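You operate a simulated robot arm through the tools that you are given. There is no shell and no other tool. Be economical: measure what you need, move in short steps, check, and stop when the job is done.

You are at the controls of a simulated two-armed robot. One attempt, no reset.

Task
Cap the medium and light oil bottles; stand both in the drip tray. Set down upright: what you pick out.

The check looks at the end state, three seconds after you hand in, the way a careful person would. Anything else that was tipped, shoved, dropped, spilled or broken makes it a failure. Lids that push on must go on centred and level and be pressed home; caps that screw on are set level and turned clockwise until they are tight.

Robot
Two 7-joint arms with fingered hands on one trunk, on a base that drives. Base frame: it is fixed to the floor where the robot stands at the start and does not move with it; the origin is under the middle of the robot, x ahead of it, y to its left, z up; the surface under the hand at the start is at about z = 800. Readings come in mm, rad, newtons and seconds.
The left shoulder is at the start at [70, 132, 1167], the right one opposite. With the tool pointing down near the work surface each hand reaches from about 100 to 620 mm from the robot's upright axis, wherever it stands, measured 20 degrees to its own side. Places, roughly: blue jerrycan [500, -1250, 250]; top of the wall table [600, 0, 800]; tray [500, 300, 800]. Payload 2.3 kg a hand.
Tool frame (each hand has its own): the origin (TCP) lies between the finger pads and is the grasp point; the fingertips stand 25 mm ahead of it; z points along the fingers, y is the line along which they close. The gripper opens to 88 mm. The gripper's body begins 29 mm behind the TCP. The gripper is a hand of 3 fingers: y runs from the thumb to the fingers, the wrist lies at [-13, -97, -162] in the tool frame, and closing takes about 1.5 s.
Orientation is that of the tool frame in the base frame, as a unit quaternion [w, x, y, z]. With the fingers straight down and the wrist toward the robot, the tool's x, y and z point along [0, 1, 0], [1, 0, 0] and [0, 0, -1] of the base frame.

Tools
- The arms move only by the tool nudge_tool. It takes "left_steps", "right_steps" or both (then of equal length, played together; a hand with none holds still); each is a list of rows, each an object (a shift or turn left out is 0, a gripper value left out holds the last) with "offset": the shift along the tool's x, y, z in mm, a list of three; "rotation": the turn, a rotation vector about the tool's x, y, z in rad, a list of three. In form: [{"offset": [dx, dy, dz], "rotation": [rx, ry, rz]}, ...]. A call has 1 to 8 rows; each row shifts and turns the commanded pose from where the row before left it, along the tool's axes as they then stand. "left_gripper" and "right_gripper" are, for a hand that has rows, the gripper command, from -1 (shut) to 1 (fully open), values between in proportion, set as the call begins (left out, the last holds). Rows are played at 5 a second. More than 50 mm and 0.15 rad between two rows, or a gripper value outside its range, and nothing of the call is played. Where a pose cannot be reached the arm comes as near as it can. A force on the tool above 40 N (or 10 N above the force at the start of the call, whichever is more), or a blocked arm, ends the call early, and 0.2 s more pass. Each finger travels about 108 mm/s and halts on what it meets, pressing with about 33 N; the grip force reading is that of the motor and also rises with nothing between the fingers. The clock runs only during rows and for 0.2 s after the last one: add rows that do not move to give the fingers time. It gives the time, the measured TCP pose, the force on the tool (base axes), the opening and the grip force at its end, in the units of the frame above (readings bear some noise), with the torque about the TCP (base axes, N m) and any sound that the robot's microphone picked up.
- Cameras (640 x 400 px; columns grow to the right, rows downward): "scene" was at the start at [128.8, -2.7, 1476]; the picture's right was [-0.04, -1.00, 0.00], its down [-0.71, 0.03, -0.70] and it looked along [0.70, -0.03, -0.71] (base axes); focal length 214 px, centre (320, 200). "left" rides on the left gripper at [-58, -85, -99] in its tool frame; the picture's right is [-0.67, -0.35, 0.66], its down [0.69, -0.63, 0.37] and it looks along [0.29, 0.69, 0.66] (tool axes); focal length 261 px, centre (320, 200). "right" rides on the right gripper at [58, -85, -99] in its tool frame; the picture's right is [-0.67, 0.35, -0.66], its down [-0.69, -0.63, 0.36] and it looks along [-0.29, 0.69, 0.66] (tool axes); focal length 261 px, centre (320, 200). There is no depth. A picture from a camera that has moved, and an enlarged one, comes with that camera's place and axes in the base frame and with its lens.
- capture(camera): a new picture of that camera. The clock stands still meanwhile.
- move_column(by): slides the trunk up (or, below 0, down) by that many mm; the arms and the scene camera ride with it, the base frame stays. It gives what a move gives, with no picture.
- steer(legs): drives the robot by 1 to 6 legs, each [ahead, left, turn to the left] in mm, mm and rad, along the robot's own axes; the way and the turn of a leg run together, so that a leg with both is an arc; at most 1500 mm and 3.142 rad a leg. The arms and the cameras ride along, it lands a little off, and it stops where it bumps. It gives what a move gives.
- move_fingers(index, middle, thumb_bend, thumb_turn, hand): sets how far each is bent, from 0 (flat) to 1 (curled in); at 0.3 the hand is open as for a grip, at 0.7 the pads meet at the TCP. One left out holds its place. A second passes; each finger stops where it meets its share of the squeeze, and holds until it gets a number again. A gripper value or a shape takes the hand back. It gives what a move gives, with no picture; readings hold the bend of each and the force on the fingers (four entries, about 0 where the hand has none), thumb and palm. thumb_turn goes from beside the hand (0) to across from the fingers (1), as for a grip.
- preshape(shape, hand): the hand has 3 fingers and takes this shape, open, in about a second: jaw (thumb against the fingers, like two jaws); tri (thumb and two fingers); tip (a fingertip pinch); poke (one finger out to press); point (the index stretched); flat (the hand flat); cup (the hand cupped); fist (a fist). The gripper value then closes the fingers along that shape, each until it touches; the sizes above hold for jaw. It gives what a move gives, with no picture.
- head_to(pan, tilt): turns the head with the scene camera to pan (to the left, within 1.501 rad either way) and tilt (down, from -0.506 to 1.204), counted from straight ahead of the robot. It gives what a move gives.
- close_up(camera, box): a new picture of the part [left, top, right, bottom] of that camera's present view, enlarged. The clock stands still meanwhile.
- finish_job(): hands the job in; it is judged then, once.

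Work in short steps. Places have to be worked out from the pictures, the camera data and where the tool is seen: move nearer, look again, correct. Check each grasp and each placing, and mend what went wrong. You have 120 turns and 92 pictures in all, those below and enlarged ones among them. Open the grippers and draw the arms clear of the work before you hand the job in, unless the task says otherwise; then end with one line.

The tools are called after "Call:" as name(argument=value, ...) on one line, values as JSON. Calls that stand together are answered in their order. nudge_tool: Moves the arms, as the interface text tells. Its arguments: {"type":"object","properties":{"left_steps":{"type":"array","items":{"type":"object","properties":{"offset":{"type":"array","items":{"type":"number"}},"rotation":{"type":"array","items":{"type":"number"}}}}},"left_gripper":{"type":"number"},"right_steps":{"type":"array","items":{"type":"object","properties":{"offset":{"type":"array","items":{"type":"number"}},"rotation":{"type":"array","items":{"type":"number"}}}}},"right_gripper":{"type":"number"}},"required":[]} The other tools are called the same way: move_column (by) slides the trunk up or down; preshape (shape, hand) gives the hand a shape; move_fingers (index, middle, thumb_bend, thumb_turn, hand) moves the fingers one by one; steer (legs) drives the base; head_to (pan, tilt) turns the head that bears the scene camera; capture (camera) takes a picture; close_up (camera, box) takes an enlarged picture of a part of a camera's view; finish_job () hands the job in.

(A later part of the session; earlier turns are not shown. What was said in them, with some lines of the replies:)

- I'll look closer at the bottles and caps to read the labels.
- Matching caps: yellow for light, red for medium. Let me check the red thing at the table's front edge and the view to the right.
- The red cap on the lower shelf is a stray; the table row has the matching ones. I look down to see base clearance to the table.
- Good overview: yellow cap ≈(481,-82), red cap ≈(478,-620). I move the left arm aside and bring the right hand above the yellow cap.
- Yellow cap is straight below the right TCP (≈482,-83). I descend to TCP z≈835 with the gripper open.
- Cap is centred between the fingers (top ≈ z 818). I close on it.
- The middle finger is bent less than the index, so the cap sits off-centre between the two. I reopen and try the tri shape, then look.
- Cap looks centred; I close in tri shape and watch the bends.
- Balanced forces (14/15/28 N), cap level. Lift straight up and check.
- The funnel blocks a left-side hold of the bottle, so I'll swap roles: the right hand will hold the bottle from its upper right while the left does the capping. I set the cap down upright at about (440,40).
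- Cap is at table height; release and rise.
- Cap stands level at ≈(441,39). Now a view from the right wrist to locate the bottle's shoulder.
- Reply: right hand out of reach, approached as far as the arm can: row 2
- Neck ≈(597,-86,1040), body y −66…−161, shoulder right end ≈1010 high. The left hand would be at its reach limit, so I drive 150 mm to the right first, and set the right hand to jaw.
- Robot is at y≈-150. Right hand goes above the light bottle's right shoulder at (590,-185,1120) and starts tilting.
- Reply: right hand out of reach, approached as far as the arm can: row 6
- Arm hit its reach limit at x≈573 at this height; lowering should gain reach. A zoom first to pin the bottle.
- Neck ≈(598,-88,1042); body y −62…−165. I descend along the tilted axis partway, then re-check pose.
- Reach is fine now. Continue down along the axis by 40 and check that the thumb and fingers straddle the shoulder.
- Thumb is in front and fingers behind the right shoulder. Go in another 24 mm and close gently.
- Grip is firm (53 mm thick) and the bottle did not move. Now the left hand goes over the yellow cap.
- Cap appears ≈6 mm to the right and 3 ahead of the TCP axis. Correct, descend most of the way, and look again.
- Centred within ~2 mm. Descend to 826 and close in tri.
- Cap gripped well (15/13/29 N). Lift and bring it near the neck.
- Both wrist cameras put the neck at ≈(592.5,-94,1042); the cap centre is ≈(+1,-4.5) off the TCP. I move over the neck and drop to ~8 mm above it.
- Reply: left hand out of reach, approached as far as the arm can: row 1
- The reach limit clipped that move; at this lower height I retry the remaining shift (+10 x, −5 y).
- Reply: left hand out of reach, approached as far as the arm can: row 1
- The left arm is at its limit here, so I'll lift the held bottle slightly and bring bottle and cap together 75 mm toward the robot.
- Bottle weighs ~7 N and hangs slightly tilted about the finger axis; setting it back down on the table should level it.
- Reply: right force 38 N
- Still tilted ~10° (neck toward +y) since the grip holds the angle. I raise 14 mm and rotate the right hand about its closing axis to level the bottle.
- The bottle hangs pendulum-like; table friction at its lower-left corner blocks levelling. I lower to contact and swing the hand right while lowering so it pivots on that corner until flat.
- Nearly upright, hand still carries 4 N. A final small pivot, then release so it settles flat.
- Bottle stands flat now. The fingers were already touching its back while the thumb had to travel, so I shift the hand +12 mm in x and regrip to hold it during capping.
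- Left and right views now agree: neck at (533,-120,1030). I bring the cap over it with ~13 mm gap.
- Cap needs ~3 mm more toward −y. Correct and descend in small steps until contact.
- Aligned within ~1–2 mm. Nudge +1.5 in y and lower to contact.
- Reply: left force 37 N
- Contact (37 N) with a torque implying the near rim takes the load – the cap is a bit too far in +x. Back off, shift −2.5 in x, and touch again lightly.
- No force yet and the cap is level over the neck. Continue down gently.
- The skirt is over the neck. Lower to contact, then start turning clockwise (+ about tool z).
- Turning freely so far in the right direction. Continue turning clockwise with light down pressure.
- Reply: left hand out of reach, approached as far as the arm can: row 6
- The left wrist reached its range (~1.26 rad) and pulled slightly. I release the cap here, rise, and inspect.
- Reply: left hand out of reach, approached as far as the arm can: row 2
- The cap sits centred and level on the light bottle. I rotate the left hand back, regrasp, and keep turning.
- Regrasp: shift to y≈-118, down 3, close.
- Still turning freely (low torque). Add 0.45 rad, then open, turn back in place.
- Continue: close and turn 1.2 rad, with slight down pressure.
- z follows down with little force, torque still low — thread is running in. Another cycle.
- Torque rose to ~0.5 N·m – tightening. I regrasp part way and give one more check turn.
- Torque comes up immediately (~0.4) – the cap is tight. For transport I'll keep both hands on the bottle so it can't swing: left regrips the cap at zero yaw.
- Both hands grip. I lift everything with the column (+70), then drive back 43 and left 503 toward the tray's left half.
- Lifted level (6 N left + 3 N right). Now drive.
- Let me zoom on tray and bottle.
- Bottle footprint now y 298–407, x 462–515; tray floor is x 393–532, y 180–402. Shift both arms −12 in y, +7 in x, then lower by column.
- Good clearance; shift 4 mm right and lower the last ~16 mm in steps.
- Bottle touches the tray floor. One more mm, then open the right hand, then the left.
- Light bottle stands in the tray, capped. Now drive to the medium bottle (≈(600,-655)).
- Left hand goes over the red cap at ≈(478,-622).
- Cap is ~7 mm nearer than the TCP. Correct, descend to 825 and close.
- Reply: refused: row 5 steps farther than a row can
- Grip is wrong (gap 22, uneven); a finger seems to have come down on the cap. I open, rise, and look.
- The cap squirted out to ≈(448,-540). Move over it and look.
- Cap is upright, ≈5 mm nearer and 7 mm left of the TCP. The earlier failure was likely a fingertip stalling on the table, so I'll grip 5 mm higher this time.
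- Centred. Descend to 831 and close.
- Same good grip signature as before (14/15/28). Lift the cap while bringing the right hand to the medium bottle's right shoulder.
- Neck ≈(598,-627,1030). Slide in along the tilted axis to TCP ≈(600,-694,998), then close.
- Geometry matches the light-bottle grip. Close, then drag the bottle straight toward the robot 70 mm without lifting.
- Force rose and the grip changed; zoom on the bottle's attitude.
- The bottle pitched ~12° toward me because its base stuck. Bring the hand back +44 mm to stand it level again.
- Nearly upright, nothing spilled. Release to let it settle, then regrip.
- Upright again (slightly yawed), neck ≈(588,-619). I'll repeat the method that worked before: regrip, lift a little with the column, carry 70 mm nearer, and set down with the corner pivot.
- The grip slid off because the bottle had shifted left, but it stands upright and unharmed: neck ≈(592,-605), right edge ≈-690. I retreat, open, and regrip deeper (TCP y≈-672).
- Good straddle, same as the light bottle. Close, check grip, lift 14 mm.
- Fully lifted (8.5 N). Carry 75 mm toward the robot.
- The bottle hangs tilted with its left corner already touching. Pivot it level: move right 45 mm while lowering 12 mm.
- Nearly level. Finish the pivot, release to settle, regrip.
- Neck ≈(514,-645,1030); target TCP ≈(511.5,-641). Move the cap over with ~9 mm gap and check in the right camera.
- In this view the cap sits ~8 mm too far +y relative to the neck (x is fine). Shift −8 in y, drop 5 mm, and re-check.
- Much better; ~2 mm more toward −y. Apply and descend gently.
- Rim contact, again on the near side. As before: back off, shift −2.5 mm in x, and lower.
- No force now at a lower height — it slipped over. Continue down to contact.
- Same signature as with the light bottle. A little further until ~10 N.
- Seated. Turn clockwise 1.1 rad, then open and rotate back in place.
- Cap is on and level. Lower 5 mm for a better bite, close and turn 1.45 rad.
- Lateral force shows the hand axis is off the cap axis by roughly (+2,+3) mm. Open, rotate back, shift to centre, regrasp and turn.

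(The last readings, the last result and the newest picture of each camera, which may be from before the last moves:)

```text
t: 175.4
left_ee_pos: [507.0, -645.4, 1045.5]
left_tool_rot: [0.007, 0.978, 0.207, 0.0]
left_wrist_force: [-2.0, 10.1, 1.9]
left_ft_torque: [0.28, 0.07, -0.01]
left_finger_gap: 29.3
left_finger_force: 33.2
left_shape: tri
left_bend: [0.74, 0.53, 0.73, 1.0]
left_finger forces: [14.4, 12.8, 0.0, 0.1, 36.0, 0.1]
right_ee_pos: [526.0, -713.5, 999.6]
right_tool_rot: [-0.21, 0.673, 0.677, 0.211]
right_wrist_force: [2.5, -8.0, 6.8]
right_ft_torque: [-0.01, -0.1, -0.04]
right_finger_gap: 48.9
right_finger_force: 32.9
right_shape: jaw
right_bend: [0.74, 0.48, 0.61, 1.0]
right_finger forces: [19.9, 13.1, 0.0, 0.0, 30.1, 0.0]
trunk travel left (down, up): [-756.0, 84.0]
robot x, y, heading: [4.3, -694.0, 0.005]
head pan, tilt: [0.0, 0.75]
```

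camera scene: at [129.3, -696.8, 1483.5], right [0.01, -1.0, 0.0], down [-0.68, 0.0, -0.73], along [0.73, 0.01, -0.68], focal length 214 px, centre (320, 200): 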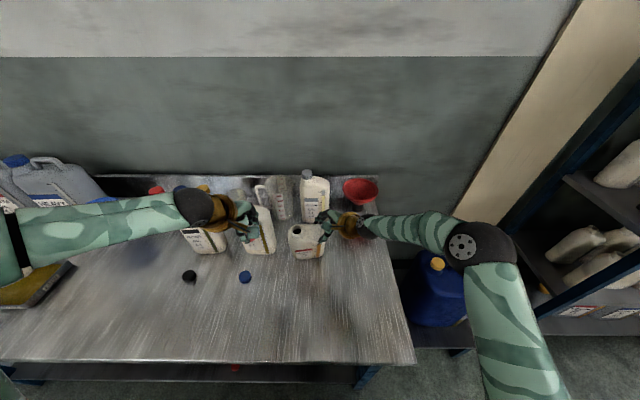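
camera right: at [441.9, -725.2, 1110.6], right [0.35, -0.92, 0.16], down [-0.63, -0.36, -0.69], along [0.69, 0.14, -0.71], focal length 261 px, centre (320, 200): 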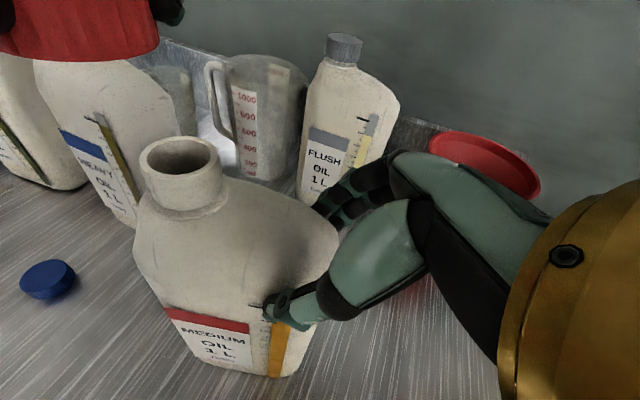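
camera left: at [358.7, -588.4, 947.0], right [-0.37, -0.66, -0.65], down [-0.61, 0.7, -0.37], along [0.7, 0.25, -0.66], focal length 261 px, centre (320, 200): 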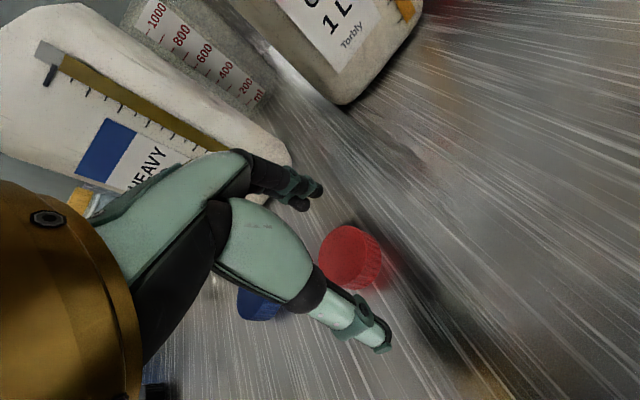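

About 4 rad turned; the light one tightened near 4.8. Another cycle.

Call:
nudge_tool(left_steps=[{}, {}, {}, {"rotation": [0, 0, -0.145]}, {"rotation": [0, 0, -0.145]}, {"rotation": [0, 0, -0.145]}, {"rotation": [0, 0, -0.145]}, {"rotation": [0, 0, -0.145]}], left_gripper=1)

Call:
nudge_tool(left_steps=[{"rotation": [0, 0, -0.145]}, {"rotation": [0, 0, -0.145]}, {"rotation": [0, 0, -0.145]}, {"rotation": [0, 0, -0.145]}, {"rotation": [0, 0, -0.145]}, {"offset": [2, 1.5, 0.5]}, {}])

Call:
nudge_tool(left_steps=[{}, {}, {}, {}, {}, {}, {}], left_gripper=-1)

Call:
nudge_tool(left_steps=[{"offset": [0, 0, 0.7], "rotation": [0, 0, 0.145]}, {"offset": [0, 0, 0.3], "rotation": [0, 0, 0.145]}, {"rotation": [0, 0, 0.145]}, {"rotation": [0, 0, 0.145]}, {"rotation": [0, 0, 0.145]}, {"rotation": [0, 0, 0.145]}, {"rotation": [0, 0, 0.145]}, {"rotation": [0, 0, 0.145]}])

Call:
nudge_tool(left_steps=[{"rotation": [0, 0, 0.145]}, {"rotation": [0, 0, 0.145]}])

```text
t: 177.2
left_ee_pos: [507.5, -646.3, 1043.9]
left_tool_rot: [0.005, 0.84, 0.543, -0.002]
left_wrist_force: [-0.4, 0.1, -0.3]
left_ft_torque: [-0.03, 0.04, 0.03]
left_finger_gap: 87.6
left_finger_force: 0.2
left_shape: tri
left_bend: [0.3, 0.3, 0.3, 0.98]
left_finger forces: [0.1, 0.0, 0.0, 0.0, 0.0, 0.1]
right_ee_pos: [524.9, -715.3, 998.2]
right_tool_rot: [-0.21, 0.674, 0.676, 0.21]
right_wrist_force: [-0.6, 0.5, 6.0]
right_ft_torque: [0.13, -0.09, 0.0]
right_finger_gap: 48.9
right_finger_force: 33.0
right_shape: jaw
right_bend: [0.74, 0.48, 0.61, 1.0]
right_finger forces: [18.7, 10.4, 0.0, 0.0, 28.7, 0.0]
trunk travel left (down, up): [-756.0, 84.0]
robot x, y, heading: [3.8, -696.5, 0.006]
head pan, tilt: [0.0, 0.75]
```

```text
t: 178.8
left_ee_pos: [508.4, -642.7, 1045.1]
left_tool_rot: [0.006, 0.592, 0.806, -0.007]
left_wrist_force: [0.0, 0.6, -0.8]
left_ft_torque: [-0.01, 0.05, -0.03]
left_finger_gap: 87.4
left_finger_force: 0.1
left_shape: tri
left_bend: [0.3, 0.3, 0.3, 0.98]
left_finger forces: [0.1, 0.0, 0.0, 0.0, 0.0, 0.0]
right_ee_pos: [524.0, -715.2, 998.3]
right_tool_rot: [-0.21, 0.674, 0.677, 0.211]
right_wrist_force: [-0.4, -0.3, 7.3]
right_ft_torque: [0.09, -0.16, -0.01]
right_finger_gap: 48.7
right_finger_force: 33.3
right_shape: jaw
right_bend: [0.74, 0.48, 0.61, 1.0]
right_finger forces: [18.6, 10.6, 0.0, 0.0, 28.4, 0.0]
trunk travel left (down, up): [-756.0, 84.0]
robot x, y, heading: [4.0, -693.2, 0.008]
head pan, tilt: [0.0, 0.75]
```

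```text
t: 180.4
left_ee_pos: [508.3, -642.1, 1042.8]
left_tool_rot: [0.005, 0.592, 0.806, -0.007]
left_wrist_force: [-0.8, 1.7, 0.7]
left_ft_torque: [0.03, -0.02, 0.02]
left_finger_gap: 29.3
left_finger_force: 33.1
left_shape: tri
left_bend: [0.74, 0.53, 0.73, 1.0]
left_finger forces: [15.4, 13.6, 0.0, 0.0, 29.5, 0.0]
right_ee_pos: [524.8, -715.3, 998.1]
right_tool_rot: [-0.21, 0.673, 0.677, 0.211]
right_wrist_force: [0.6, -1.3, 6.0]
right_ft_torque: [0.06, -0.18, -0.09]
right_finger_gap: 48.7
right_finger_force: 32.9
right_shape: jaw
right_bend: [0.74, 0.48, 0.61, 1.0]
right_finger forces: [19.4, 10.8, 0.1, 0.1, 28.3, 0.0]
trunk travel left (down, up): [-756.0, 84.0]
robot x, y, heading: [6.6, -694.9, 0.007]
head pan, tilt: [0.0, 0.75]
```

```text
t: 182.2
left_ee_pos: [507.9, -643.3, 1042.7]
left_tool_rot: [0.007, 0.938, 0.346, 0.0]
left_wrist_force: [6.6, 9.9, 1.4]
left_ft_torque: [0.22, -0.07, 0.41]
left_finger_gap: 28.7
left_finger_force: 32.6
left_shape: tri
left_bend: [0.74, 0.59, 0.74, 0.93]
left_finger forces: [20.7, 18.8, 0.0, 0.1, 33.4, 0.1]
right_ee_pos: [523.2, -714.5, 998.8]
right_tool_rot: [-0.211, 0.674, 0.676, 0.21]
right_wrist_force: [-7.5, -10.8, 12.3]
right_ft_torque: [-0.01, 0.16, 0.18]
right_finger_gap: 48.1
right_finger_force: 32.5
right_shape: jaw
right_bend: [0.75, 0.49, 0.6, 1.0]
right_finger forces: [18.7, 10.2, 0.1, 0.0, 35.8, 0.1]
trunk travel left (down, up): [-756.0, 84.0]
robot x, y, heading: [5.3, -691.6, 0.003]
head pan, tilt: [0.0, 0.75]
```

```text
t: 182.8
left_ee_pos: [507.9, -644.4, 1042.7]
left_tool_rot: [0.006, 0.978, 0.207, 0.0]
left_wrist_force: [9.9, 6.0, 0.1]
left_ft_torque: [0.06, -0.24, 0.4]
left_finger_gap: 26.9
left_finger_force: 33.0
left_shape: tri
left_bend: [0.74, 0.74, 0.74, 0.87]
left_finger forces: [19.0, 27.1, 0.0, 0.1, 35.8, 0.1]
right_ee_pos: [524.5, -715.4, 997.9]
right_tool_rot: [-0.211, 0.672, 0.678, 0.21]
right_wrist_force: [-9.4, -7.2, 13.4]
right_ft_torque: [0.04, 0.28, 0.33]
right_finger_gap: 47.3
right_finger_force: 33.6
right_shape: jaw
right_bend: [0.75, 0.5, 0.59, 1.0]
right_finger forces: [17.5, 8.9, 0.0, 0.0, 36.5, 0.0]
trunk travel left (down, up): [-756.0, 84.0]
robot x, y, heading: [6.1, -698.0, 0.006]
head pan, tilt: [0.0, 0.75]
```

Torque up to 0.4 N·m. One confirming retighten as with the light one, then regrip the cap at zero yaw for transport.

Call:
nudge_tool(left_steps=[{}, {}, {}, {"rotation": [0, 0, -0.145]}, {"rotation": [0, 0, -0.145]}, {"rotation": [0, 0, -0.145]}, {"rotation": [0, 0, -0.145]}, {"rotation": [0, 0, -0.145]}], left_gripper=1)

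Call:
nudge_tool(left_steps=[{}, {}, {}, {}, {}, {}, {}], left_gripper=-1)

Call:
nudge_tool(left_steps=[{"rotation": [0, 0, 0.12]}, {"rotation": [0, 0, 0.12]}, {"rotation": [0, 0, 0.12]}, {"rotation": [0, 0, 0.12]}, {"rotation": [0, 0, 0.12]}, {"rotation": [0, 0, 0.1]}])

Call:
nudge_tool(left_steps=[{}, {}, {}, {"rotation": [0, 0, -0.145]}, {"rotation": [0, 0, -0.145]}, {"rotation": [0, 0, -0.145]}, {"rotation": [0, 0, -0.145]}, {"rotation": [0, 0, -0.145]}], left_gripper=1)

Call:
nudge_tool(left_steps=[{"rotation": [0, 0, -0.145]}, {"rotation": [0, 0, -0.145]}, {"rotation": [0, 0, -0.145]}, {}])

Call:
nudge_tool(left_steps=[{}, {}, {}, {}, {}, {}, {}], left_gripper=-1)

```text
t: 184.6
left_ee_pos: [508.6, -644.2, 1042.1]
left_tool_rot: [0.007, 0.84, 0.542, -0.002]
left_wrist_force: [0.0, -0.1, 0.6]
left_ft_torque: [0.03, -0.01, 0.01]
left_finger_gap: 87.6
left_finger_force: 0.1
left_shape: tri
left_bend: [0.3, 0.3, 0.3, 0.98]
left_finger forces: [0.0, 0.0, 0.0, 0.0, 0.0, 0.0]
right_ee_pos: [525.6, -715.1, 997.7]
right_tool_rot: [-0.21, 0.673, 0.677, 0.211]
right_wrist_force: [-0.7, 0.2, 6.8]
right_ft_torque: [0.16, -0.17, -0.02]
right_finger_gap: 47.9
right_finger_force: 32.7
right_shape: jaw
right_bend: [0.75, 0.49, 0.6, 1.0]
right_finger forces: [20.3, 11.0, 0.0, 0.1, 30.0, 0.0]
trunk travel left (down, up): [-756.0, 84.0]
robot x, y, heading: [3.6, -696.6, 0.005]
head pan, tilt: [0.0, 0.75]
```

```text
t: 186.2
left_ee_pos: [507.8, -644.4, 1040.9]
left_tool_rot: [0.005, 0.841, 0.541, -0.002]
left_wrist_force: [0.1, 4.5, -0.9]
left_ft_torque: [0.05, 0.04, 0.11]
left_finger_gap: 29.7
left_finger_force: 32.8
left_shape: tri
left_bend: [0.74, 0.55, 0.73, 1.0]
left_finger forces: [15.4, 14.5, 0.0, 0.0, 30.3, 0.0]
right_ee_pos: [524.9, -714.0, 998.5]
right_tool_rot: [-0.21, 0.673, 0.677, 0.211]
right_wrist_force: [-0.5, -4.2, 8.9]
right_ft_torque: [0.1, -0.12, -0.01]
right_finger_gap: 47.8
right_finger_force: 32.4
right_shape: jaw
right_bend: [0.75, 0.49, 0.6, 1.0]
right_finger forces: [19.8, 11.5, 0.1, 0.1, 30.8, 0.0]
trunk travel left (down, up): [-756.0, 84.0]
robot x, y, heading: [4.8, -696.7, 0.007]
head pan, tilt: [0.0, 0.75]
```

```text
t: 187.6
left_ee_pos: [508.8, -643.6, 1041.6]
left_tool_rot: [0.006, 0.976, 0.218, 0.0]
left_wrist_force: [9.9, 3.9, 0.0]
left_ft_torque: [0.01, -0.27, 0.39]
left_finger_gap: 26.7
left_finger_force: 33.1
left_shape: tri
left_bend: [0.74, 0.6, 0.74, 0.9]
left_finger forces: [16.1, 19.2, 0.0, 0.1, 33.4, 0.1]
right_ee_pos: [525.2, -713.4, 998.6]
right_tool_rot: [-0.209, 0.673, 0.677, 0.211]
right_wrist_force: [-8.6, -3.7, 12.9]
right_ft_torque: [0.09, 0.15, 0.32]
right_finger_gap: 47.5
right_finger_force: 33.3
right_shape: jaw
right_bend: [0.75, 0.49, 0.6, 1.0]
right_finger forces: [18.1, 9.1, 0.0, 0.1, 35.7, 0.0]
trunk travel left (down, up): [-756.0, 84.0]
robot x, y, heading: [5.1, -697.5, 0.003]
head pan, tilt: [0.0, 0.75]
```

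```text
t: 189.4
left_ee_pos: [507.5, -646.2, 1041.2]
left_tool_rot: [0.005, 0.834, 0.552, -0.003]
left_wrist_force: [0.3, 0.2, -0.4]
left_ft_torque: [-0.03, -0.01, 0.02]
left_finger_gap: 87.5
left_finger_force: 0.0
left_shape: tri
left_bend: [0.3, 0.3, 0.3, 0.98]
left_finger forces: [0.0, 0.0, 0.0, 0.0, 0.0, 0.1]
right_ee_pos: [523.7, -714.9, 998.8]
right_tool_rot: [-0.21, 0.673, 0.677, 0.21]
right_wrist_force: [-0.9, -1.0, 7.2]
right_ft_torque: [0.08, -0.13, 0.05]
right_finger_gap: 45.5
right_finger_force: 33.0
right_shape: jaw
right_bend: [0.75, 0.5, 0.62, 1.0]
right_finger forces: [18.1, 8.6, 0.0, 0.1, 22.6, 0.1]
trunk travel left (down, up): [-756.0, 84.0]
robot x, y, heading: [4.1, -694.8, 0.009]
head pan, tilt: [0.0, 0.75]
```

```text
t: 190.4
left_ee_pos: [508.4, -641.2, 1043.1]
left_tool_rot: [0.006, 0.692, 0.721, -0.006]
left_wrist_force: [0.6, 0.6, -0.1]
left_ft_torque: [0.0, -0.01, 0.0]
left_finger_gap: 87.5
left_finger_force: 0.0
left_shape: tri
left_bend: [0.3, 0.3, 0.3, 0.98]
left_finger forces: [0.1, 0.1, 0.0, 0.1, 0.0, 0.0]
right_ee_pos: [524.1, -715.2, 998.4]
right_tool_rot: [-0.21, 0.673, 0.677, 0.21]
right_wrist_force: [-0.5, -0.2, 8.0]
right_ft_torque: [0.11, -0.13, 0.02]
right_finger_gap: 45.0
right_finger_force: 33.0
right_shape: jaw
right_bend: [0.75, 0.5, 0.63, 1.0]
right_finger forces: [17.7, 8.2, 0.0, 0.0, 22.2, 0.0]
trunk travel left (down, up): [-756.0, 84.0]
robot x, y, heading: [1.1, -695.9, 0.007]
head pan, tilt: [0.0, 0.75]
```

```text
t: 192.0
left_ee_pos: [509.1, -642.0, 1043.0]
left_tool_rot: [0.007, 0.693, 0.721, -0.006]
left_wrist_force: [0.8, -0.3, -0.2]
left_ft_torque: [-0.01, 0.02, -0.01]
left_finger_gap: 27.8
left_finger_force: 32.9
left_shape: tri
left_bend: [0.74, 0.5, 0.74, 1.0]
left_finger forces: [13.3, 15.7, 0.1, 0.1, 29.2, 0.0]
right_ee_pos: [525.2, -715.3, 999.2]
right_tool_rot: [-0.21, 0.673, 0.677, 0.211]
right_wrist_force: [-1.3, 0.8, 9.2]
right_ft_torque: [0.16, -0.17, 0.05]
right_finger_gap: 44.7
right_finger_force: 32.5
right_shape: jaw
right_bend: [0.75, 0.5, 0.63, 1.0]
right_finger forces: [18.2, 8.0, 0.1, 0.0, 22.0, 0.1]
trunk travel left (down, up): [-756.0, 84.0]
robot x, y, heading: [3.1, -696.6, 0.011]
head pan, tilt: [0.0, 0.75]
```

Cap tight. The right-hand grip is near the edge, so while the left holds the cap I reopen the right, move 10 mm deeper, and close.

Call:
nudge_tool(right_steps=[{}, {}, {}, {}, {"offset": [4.1, 0, 2.8]}, {"offset": [4.1, 0, 2.8]}, {}], right_gripper=1)

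Call:
nudge_tool(right_steps=[{}, {}, {}, {}, {}, {}, {}], right_gripper=-1)

Call:
move_column(by=70)

```text
t: 193.6
left_ee_pos: [511.3, -641.7, 1041.5]
left_tool_rot: [0.006, 0.693, 0.721, -0.006]
left_wrist_force: [-0.5, 0.7, 1.2]
left_ft_torque: [-0.02, 0.01, 0.02]
left_finger_gap: 28.0
left_finger_force: 33.0
left_shape: tri
left_bend: [0.74, 0.5, 0.74, 1.0]
left_finger forces: [13.2, 16.1, 0.0, 0.1, 30.8, 0.0]
right_ee_pos: [525.9, -704.5, 996.7]
right_tool_rot: [-0.21, 0.674, 0.677, 0.209]
right_wrist_force: [-0.2, 0.0, -0.7]
right_ft_torque: [0.0, 0.01, 0.0]
right_finger_gap: 87.8
right_finger_force: 0.0
right_shape: jaw
right_bend: [0.3, 0.3, 0.3, 0.98]
right_finger forces: [0.1, 0.0, 0.0, 0.1, 0.0, 0.0]
trunk travel left (down, up): [-756.0, 84.0]
robot x, y, heading: [8.0, -695.0, 0.007]
head pan, tilt: [0.0, 0.75]
```

```text
t: 195.2
left_ee_pos: [509.5, -642.4, 1042.8]
left_tool_rot: [0.006, 0.693, 0.721, -0.006]
left_wrist_force: [-1.9, 2.7, 0.1]
left_ft_torque: [0.06, 0.01, 0.05]
left_finger_gap: 28.2
left_finger_force: 33.0
left_shape: tri
left_bend: [0.74, 0.5, 0.74, 1.0]
left_finger forces: [12.6, 16.1, 0.0, 0.1, 31.1, 0.0]
right_ee_pos: [524.2, -704.7, 998.9]
right_tool_rot: [-0.21, 0.673, 0.677, 0.21]
right_wrist_force: [1.7, -4.1, 3.5]
right_ft_torque: [0.0, -0.14, -0.1]
right_finger_gap: 51.2
right_finger_force: 33.0
right_shape: jaw
right_bend: [0.74, 0.46, 0.6, 1.0]
right_finger forces: [19.9, 10.8, 0.0, 0.0, 28.9, 0.0]
trunk travel left (down, up): [-756.0, 84.0]
robot x, y, heading: [0.3, -698.9, 0.009]
head pan, tilt: [0.0, 0.75]
```

```text
t: 196.2
left_ee_pos: [513.0, -642.4, 1110.2]
left_tool_rot: [0.005, 0.693, 0.721, -0.007]
left_wrist_force: [-0.3, 1.6, -4.2]
left_ft_torque: [0.01, 0.08, 0.08]
left_finger_gap: 28.0
left_finger_force: 33.0
left_shape: tri
left_bend: [0.74, 0.5, 0.74, 1.0]
left_finger forces: [13.1, 16.1, 0.0, 0.0, 30.5, 0.0]
right_ee_pos: [529.1, -704.0, 1066.0]
right_tool_rot: [-0.211, 0.674, 0.676, 0.208]
right_wrist_force: [0.4, -1.1, -4.7]
right_ft_torque: [-0.04, -0.05, -0.08]
right_finger_gap: 51.0
right_finger_force: 32.9
right_shape: jaw
right_bend: [0.74, 0.46, 0.6, 1.0]
right_finger forces: [17.0, 10.9, 0.0, 0.1, 28.8, 0.0]
trunk travel left (down, up): [-826.0, 14.0]
robot x, y, heading: [6.5, -691.9, 0.009]
head pan, tilt: [0.0, 0.75]
```

Both hands carry it (4+5 N), level. Drive back 78, then left 907 to the tray's front-right area.

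Call:
steer(legs=[[-78, 0, 0], [0, 450, 0], [0, 457, 0]])

Call:
close_up(camera="scene", box=[220, 200, 380, 330])

```text
t: 202.0
left_ee_pos: [427.8, 259.9, 1110.0]
left_tool_rot: [0.005, 0.693, 0.72, -0.006]
left_wrist_force: [-1.1, 1.1, -4.8]
left_ft_torque: [0.02, 0.03, 0.06]
left_finger_gap: 28.1
left_finger_force: 33.0
left_shape: tri
left_bend: [0.74, 0.5, 0.74, 1.0]
left_finger forces: [13.3, 15.8, 0.1, 0.0, 30.3, 0.0]
right_ee_pos: [444.6, 196.5, 1067.0]
right_tool_rot: [-0.212, 0.673, 0.676, 0.21]
right_wrist_force: [0.6, -1.5, -4.4]
right_ft_torque: [0.0, -0.06, -0.08]
right_finger_gap: 50.8
right_finger_force: 32.8
right_shape: jaw
right_bend: [0.74, 0.46, 0.6, 1.0]
right_finger forces: [17.1, 11.0, 0.0, 0.0, 28.8, 0.0]
trunk travel left (down, up): [-826.0, 14.0]
robot x, y, heading: [-81.6, 206.9, 0.004]
head pan, tilt: [0.0, 0.75]
```

```text
3.08 times, centred on (300, 265) of scene
camera zoom: at [54.2, 208.4, 1579.6], right [0.0, -1.0, 0.0], down [-0.68, 0.0, -0.73], along [0.73, 0.0, -0.68], focal length 660 px, centre (382, 0)
```

zoom: 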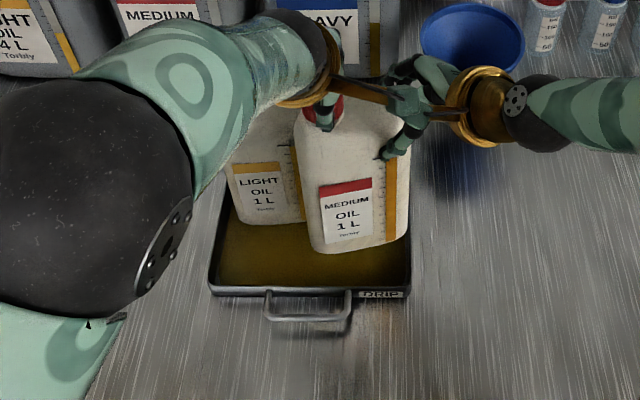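

Medium's footprint (yawed) spans y 180–299, x 405–481; light's front is x≈478 and tray floor y 181–404. Shift +9 in y, then lower 50 and check.

Call:
nudge_tool(left_steps=[{"offset": [4.5, 0, 0]}, {"offset": [4.5, 0, 0]}, {}], right_steps=[{"offset": [3.7, 0, 2.55]}, {"offset": [3.7, 0, 2.55]}, {}])

Call:
move_column(by=-48)

Call:
close_up(camera="scene", box=[220, 180, 380, 310])

```text
t: 202.8
left_ee_pos: [429.9, 270.6, 1111.3]
left_tool_rot: [0.005, 0.693, 0.721, -0.007]
left_wrist_force: [0.1, 0.5, -5.2]
left_ft_torque: [0.02, 0.01, 0.05]
left_finger_gap: 27.6
left_finger_force: 33.0
left_shape: tri
left_bend: [0.74, 0.5, 0.74, 1.0]
left_finger forces: [13.7, 15.7, 0.0, 0.1, 29.8, 0.1]
right_ee_pos: [443.9, 206.6, 1065.7]
right_tool_rot: [-0.211, 0.674, 0.676, 0.209]
right_wrist_force: [-0.3, -0.4, -3.7]
right_ft_torque: [0.03, -0.06, -0.05]
right_finger_gap: 51.1
right_finger_force: 32.6
right_shape: jaw
right_bend: [0.74, 0.46, 0.6, 1.0]
right_finger forces: [17.0, 10.5, 0.0, 0.0, 29.4, 0.0]
trunk travel left (down, up): [-826.0, 14.0]
robot x, y, heading: [-83.5, 213.4, 0.008]
head pan, tilt: [0.0, 0.75]
```

```text
t: 203.7
left_ee_pos: [428.5, 270.8, 1062.1]
left_tool_rot: [0.006, 0.693, 0.721, -0.008]
left_wrist_force: [-0.5, 1.0, -4.4]
left_ft_torque: [0.0, 0.02, 0.06]
left_finger_gap: 28.0
left_finger_force: 32.9
left_shape: tri
left_bend: [0.74, 0.5, 0.74, 1.0]
left_finger forces: [13.5, 15.6, 0.1, 0.0, 29.9, 0.0]
right_ee_pos: [443.1, 207.6, 1018.8]
right_tool_rot: [-0.211, 0.674, 0.676, 0.209]
right_wrist_force: [0.1, -1.7, -4.7]
right_ft_torque: [-0.03, -0.03, -0.06]
right_finger_gap: 50.8
right_finger_force: 33.2
right_shape: jaw
right_bend: [0.74, 0.46, 0.6, 1.0]
right_finger forces: [17.0, 10.6, 0.1, 0.0, 29.3, 0.1]
trunk travel left (down, up): [-778.0, 62.0]
robot x, y, heading: [-81.9, 208.5, 0.006]
head pan, tilt: [0.0, 0.75]
```

```text
3.08 times, centred on (300, 245) of scene
camera zoom: at [53.8, 211.1, 1531.6], right [0.0, -1.0, 0.0], down [-0.68, 0.0, -0.73], along [0.73, 0.0, -0.68], focal length 660 px, centre (382, 62)
```

zoom: 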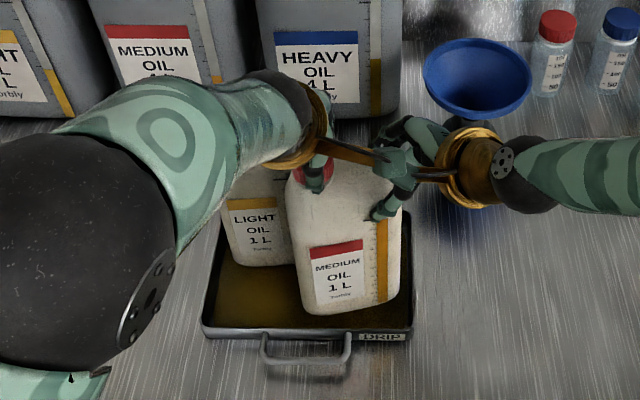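

Positions clear on all sides. Lower the remaining ~17 mm in steps.

Call:
move_column(by=-13)

Call:
move_column(by=-3)

```text
t: 204.3
left_ee_pos: [428.1, 271.8, 1049.6]
left_tool_rot: [0.005, 0.693, 0.721, -0.007]
left_wrist_force: [0.3, 1.3, -5.0]
left_ft_torque: [0.03, 0.05, 0.06]
left_finger_gap: 28.0
left_finger_force: 32.9
left_shape: tri
left_bend: [0.74, 0.5, 0.74, 1.0]
left_finger forces: [13.5, 15.6, 0.1, 0.1, 29.9, 0.0]
right_ee_pos: [444.0, 207.1, 1005.5]
right_tool_rot: [-0.211, 0.674, 0.676, 0.209]
right_wrist_force: [-0.7, -1.3, -4.0]
right_ft_torque: [-0.04, -0.07, -0.03]
right_finger_gap: 50.8
right_finger_force: 32.4
right_shape: jaw
right_bend: [0.74, 0.46, 0.6, 1.0]
right_finger forces: [17.0, 10.7, 0.0, 0.0, 29.2, 0.1]
trunk travel left (down, up): [-764.0, 76.0]
robot x, y, heading: [-77.7, 211.5, 0.008]
head pan, tilt: [0.0, 0.75]
```

```text
t: 204.8
left_ee_pos: [427.6, 271.0, 1048.2]
left_tool_rot: [0.006, 0.693, 0.721, -0.006]
left_wrist_force: [-0.9, 0.5, -3.1]
left_ft_torque: [0.04, 0.01, 0.08]
left_finger_gap: 27.9
left_finger_force: 32.8
left_shape: tri
left_bend: [0.74, 0.5, 0.74, 1.0]
left_finger forces: [13.5, 15.6, 0.0, 0.0, 30.1, 0.1]
right_ee_pos: [443.3, 207.8, 1002.9]
right_tool_rot: [-0.211, 0.674, 0.677, 0.21]
right_wrist_force: [-0.4, -1.4, -1.8]
right_ft_torque: [-0.01, -0.08, -0.06]
right_finger_gap: 50.8
right_finger_force: 33.4
right_shape: jaw
right_bend: [0.74, 0.46, 0.6, 1.0]
right_finger forces: [17.7, 10.5, 0.1, 0.1, 29.5, 0.1]
trunk travel left (down, up): [-762.0, 79.0]
robot x, y, heading: [-78.4, 207.6, 0.002]
head pan, tilt: [0.0, 0.75]
```

Touching (weight partly off the hands). Another 2 mm, then open right, then left, and rise.

Call:
move_column(by=-2)

Call:
nudge_tool(right_steps=[{}, {}, {}, {}], right_gripper=1)

Call:
nudge_tool(left_steps=[{}, {}, {}, {}], left_gripper=1)

Call:
nudge_tool(left_steps=[{"offset": [0, 0, -30]}, {"offset": [0, 0, -30]}, {"offset": [0, 0, -20]}, {"offset": [0, -25, -10]}, {"offset": [20, -25, 0]}, {"offset": [40, -20, 0]}], right_steps=[{"offset": [0, 0, -35]}, {"offset": [0, 0, -35]}, {"offset": [0, 0, -35]}, {"offset": [-20, -10, -20]}, {"offset": [-40, 0, 0]}, {"offset": [-40, 0, 0]}])

Call:
capture(camera="scene")

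```text
t: 205.3
left_ee_pos: [426.2, 270.3, 1047.2]
left_tool_rot: [0.006, 0.693, 0.72, -0.006]
left_wrist_force: [-0.6, 1.5, -0.6]
left_ft_torque: [0.03, 0.01, 0.05]
left_finger_gap: 27.6
left_finger_force: 32.9
left_shape: tri
left_bend: [0.74, 0.5, 0.74, 1.0]
left_finger forces: [13.4, 15.8, 0.0, 0.1, 30.4, 0.1]
right_ee_pos: [442.5, 207.9, 1001.7]
right_tool_rot: [-0.211, 0.674, 0.676, 0.211]
right_wrist_force: [0.0, -2.4, 4.3]
right_ft_torque: [0.03, -0.05, -0.04]
right_finger_gap: 50.9
right_finger_force: 32.6
right_shape: jaw
right_bend: [0.74, 0.46, 0.6, 1.0]
right_finger forces: [19.8, 10.3, 0.1, 0.1, 29.7, 0.0]
trunk travel left (down, up): [-760.0, 81.0]
robot x, y, heading: [-78.2, 208.0, 0.009]
head pan, tilt: [0.0, 0.75]
```

```text
t: 206.3
left_ee_pos: [425.9, 271.5, 1045.8]
left_tool_rot: [0.007, 0.693, 0.721, -0.006]
left_wrist_force: [0.1, -0.4, 1.5]
left_ft_torque: [0.02, -0.04, -0.01]
left_finger_gap: 28.2
left_finger_force: 33.0
left_shape: tri
left_bend: [0.74, 0.5, 0.74, 1.0]
left_finger forces: [13.9, 16.0, 0.0, 0.0, 30.6, 0.0]
right_ee_pos: [442.8, 208.4, 1000.7]
right_tool_rot: [-0.21, 0.674, 0.676, 0.21]
right_wrist_force: [0.0, -0.6, 0.4]
right_ft_torque: [0.0, -0.01, 0.03]
right_finger_gap: 87.4
right_finger_force: 0.1
right_shape: jaw
right_bend: [0.3, 0.3, 0.3, 0.98]
right_finger forces: [0.0, 0.0, 0.0, 0.1, 0.1, 0.1]
trunk travel left (down, up): [-760.0, 81.0]
robot x, y, heading: [-77.4, 209.4, 0.003]
head pan, tilt: [0.0, 0.75]
```

```text
t: 207.3
left_ee_pos: [426.2, 270.2, 1045.6]
left_tool_rot: [0.006, 0.693, 0.721, -0.006]
left_wrist_force: [-0.8, 0.3, -0.5]
left_ft_torque: [0.01, 0.0, -0.02]
left_finger_gap: 87.7
left_finger_force: 0.0
left_shape: tri
left_bend: [0.3, 0.3, 0.3, 0.98]
left_finger forces: [0.1, 0.0, 0.0, 0.1, 0.0, 0.0]
right_ee_pos: [442.8, 206.9, 1001.6]
right_tool_rot: [-0.211, 0.674, 0.676, 0.21]
right_wrist_force: [-0.5, -0.6, -1.0]
right_ft_torque: [-0.01, -0.02, 0.02]
right_finger_gap: 87.2
right_finger_force: 0.1
right_shape: jaw
right_bend: [0.3, 0.3, 0.3, 0.98]
right_finger forces: [0.0, 0.0, 0.0, 0.0, 0.0, 0.0]
trunk travel left (down, up): [-760.0, 81.0]
robot x, y, heading: [-80.5, 210.8, 0.003]
head pan, tilt: [0.0, 0.75]
```

```text
t: 208.7
left_ee_pos: [354.1, 330.8, 1133.8]
left_tool_rot: [0.006, 0.694, 0.72, -0.007]
left_wrist_force: [0.2, 0.1, -0.9]
left_ft_torque: [-0.01, 0.04, -0.01]
left_finger_gap: 87.7
left_finger_force: 0.2
left_shape: tri
left_bend: [0.3, 0.3, 0.3, 0.98]
left_finger forces: [0.0, 0.0, 0.0, 0.0, 0.0, 0.1]
right_ee_pos: [433.2, 54.0, 1048.4]
right_tool_rot: [-0.21, 0.674, 0.676, 0.21]
right_wrist_force: [0.1, -0.8, -0.3]
right_ft_torque: [-0.03, -0.02, 0.0]
right_finger_gap: 87.5
right_finger_force: 0.1
right_shape: jaw
right_bend: [0.3, 0.3, 0.3, 0.98]
right_finger forces: [0.0, 0.0, 0.0, 0.0, 0.1, 0.1]
trunk travel left (down, up): [-760.0, 81.0]
robot x, y, heading: [-80.0, 211.3, 0.011]
head pan, tilt: [0.0, 0.75]
```

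```text
1 pictures are left
camera scene: at [51.1, 211.8, 1513.9], right [0.0, -1.0, 0.0], down [-0.68, 0.0, -0.73], along [0.73, 0.0, -0.68], focal length 214 px, centre (320, 200)
```

scene: 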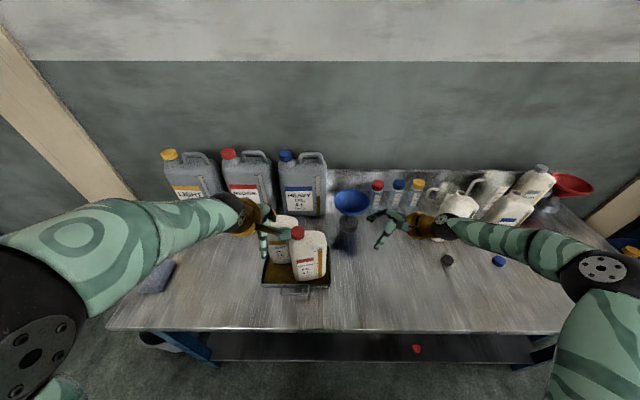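

Both bottles stand in the tray. Draw the left arm further clear and take the last check picture.

Call:
nudge_tool(left_steps=[{"offset": [40, -15, -20]}, {"offset": [45, 0, -10]}, {"offset": [45, 0, 0]}, {"offset": [45, 0, 0]}])

Call:
close_up(camera="scene", box=[230, 195, 370, 305])

```text
t: 209.7
left_ee_pos: [331.2, 506.5, 1160.9]
left_tool_rot: [0.006, 0.693, 0.721, -0.006]
left_wrist_force: [-0.4, 0.5, -0.3]
left_ft_torque: [0.01, -0.03, -0.02]
left_finger_gap: 87.6
left_finger_force: 0.1
left_shape: tri
left_bend: [0.3, 0.3, 0.3, 0.98]
left_finger forces: [0.0, 0.0, 0.0, 0.0, 0.0, 0.1]
right_ee_pos: [432.5, 56.1, 1048.4]
right_tool_rot: [-0.21, 0.674, 0.676, 0.21]
right_wrist_force: [0.0, -0.5, -0.1]
right_ft_torque: [-0.02, 0.01, -0.03]
right_finger_gap: 87.6
right_finger_force: 0.0
right_shape: jaw
right_bend: [0.3, 0.3, 0.3, 0.98]
right_finger forces: [0.0, 0.0, 0.0, 0.1, 0.0, 0.0]
trunk travel left (down, up): [-760.0, 81.0]
robot x, y, heading: [-78.9, 208.7, 0.005]
head pan, tilt: [0.0, 0.75]
```

```text
3.64 times, centred on (300, 250) of scene
camera zoom: at [50.4, 212.7, 1514.0], right [0.0, -1.0, 0.0], down [-0.68, 0.0, -0.73], along [0.73, 0.0, -0.68], focal length 780 px, centre (393, 18)
```

zoom: 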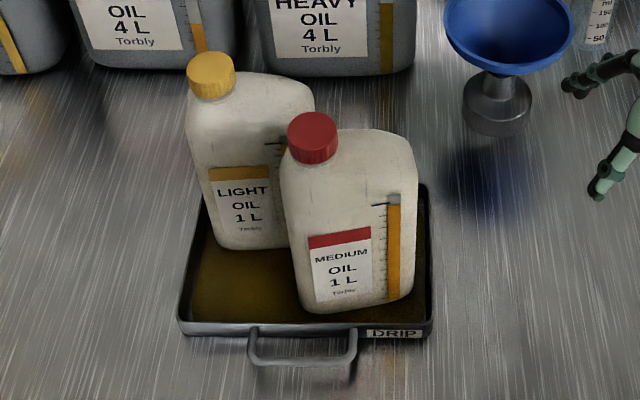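

Both bottles are upright in the tray with level caps, and the arms are clear. Handing in.

Call:
finish_job()

```text
The job is handed in.
```

The light and medium oil bottles are capped tight (light with the yellow cap, medium with the red one) and stand upright in the drip tray; I saw no spills and nothing else looked disturbed.
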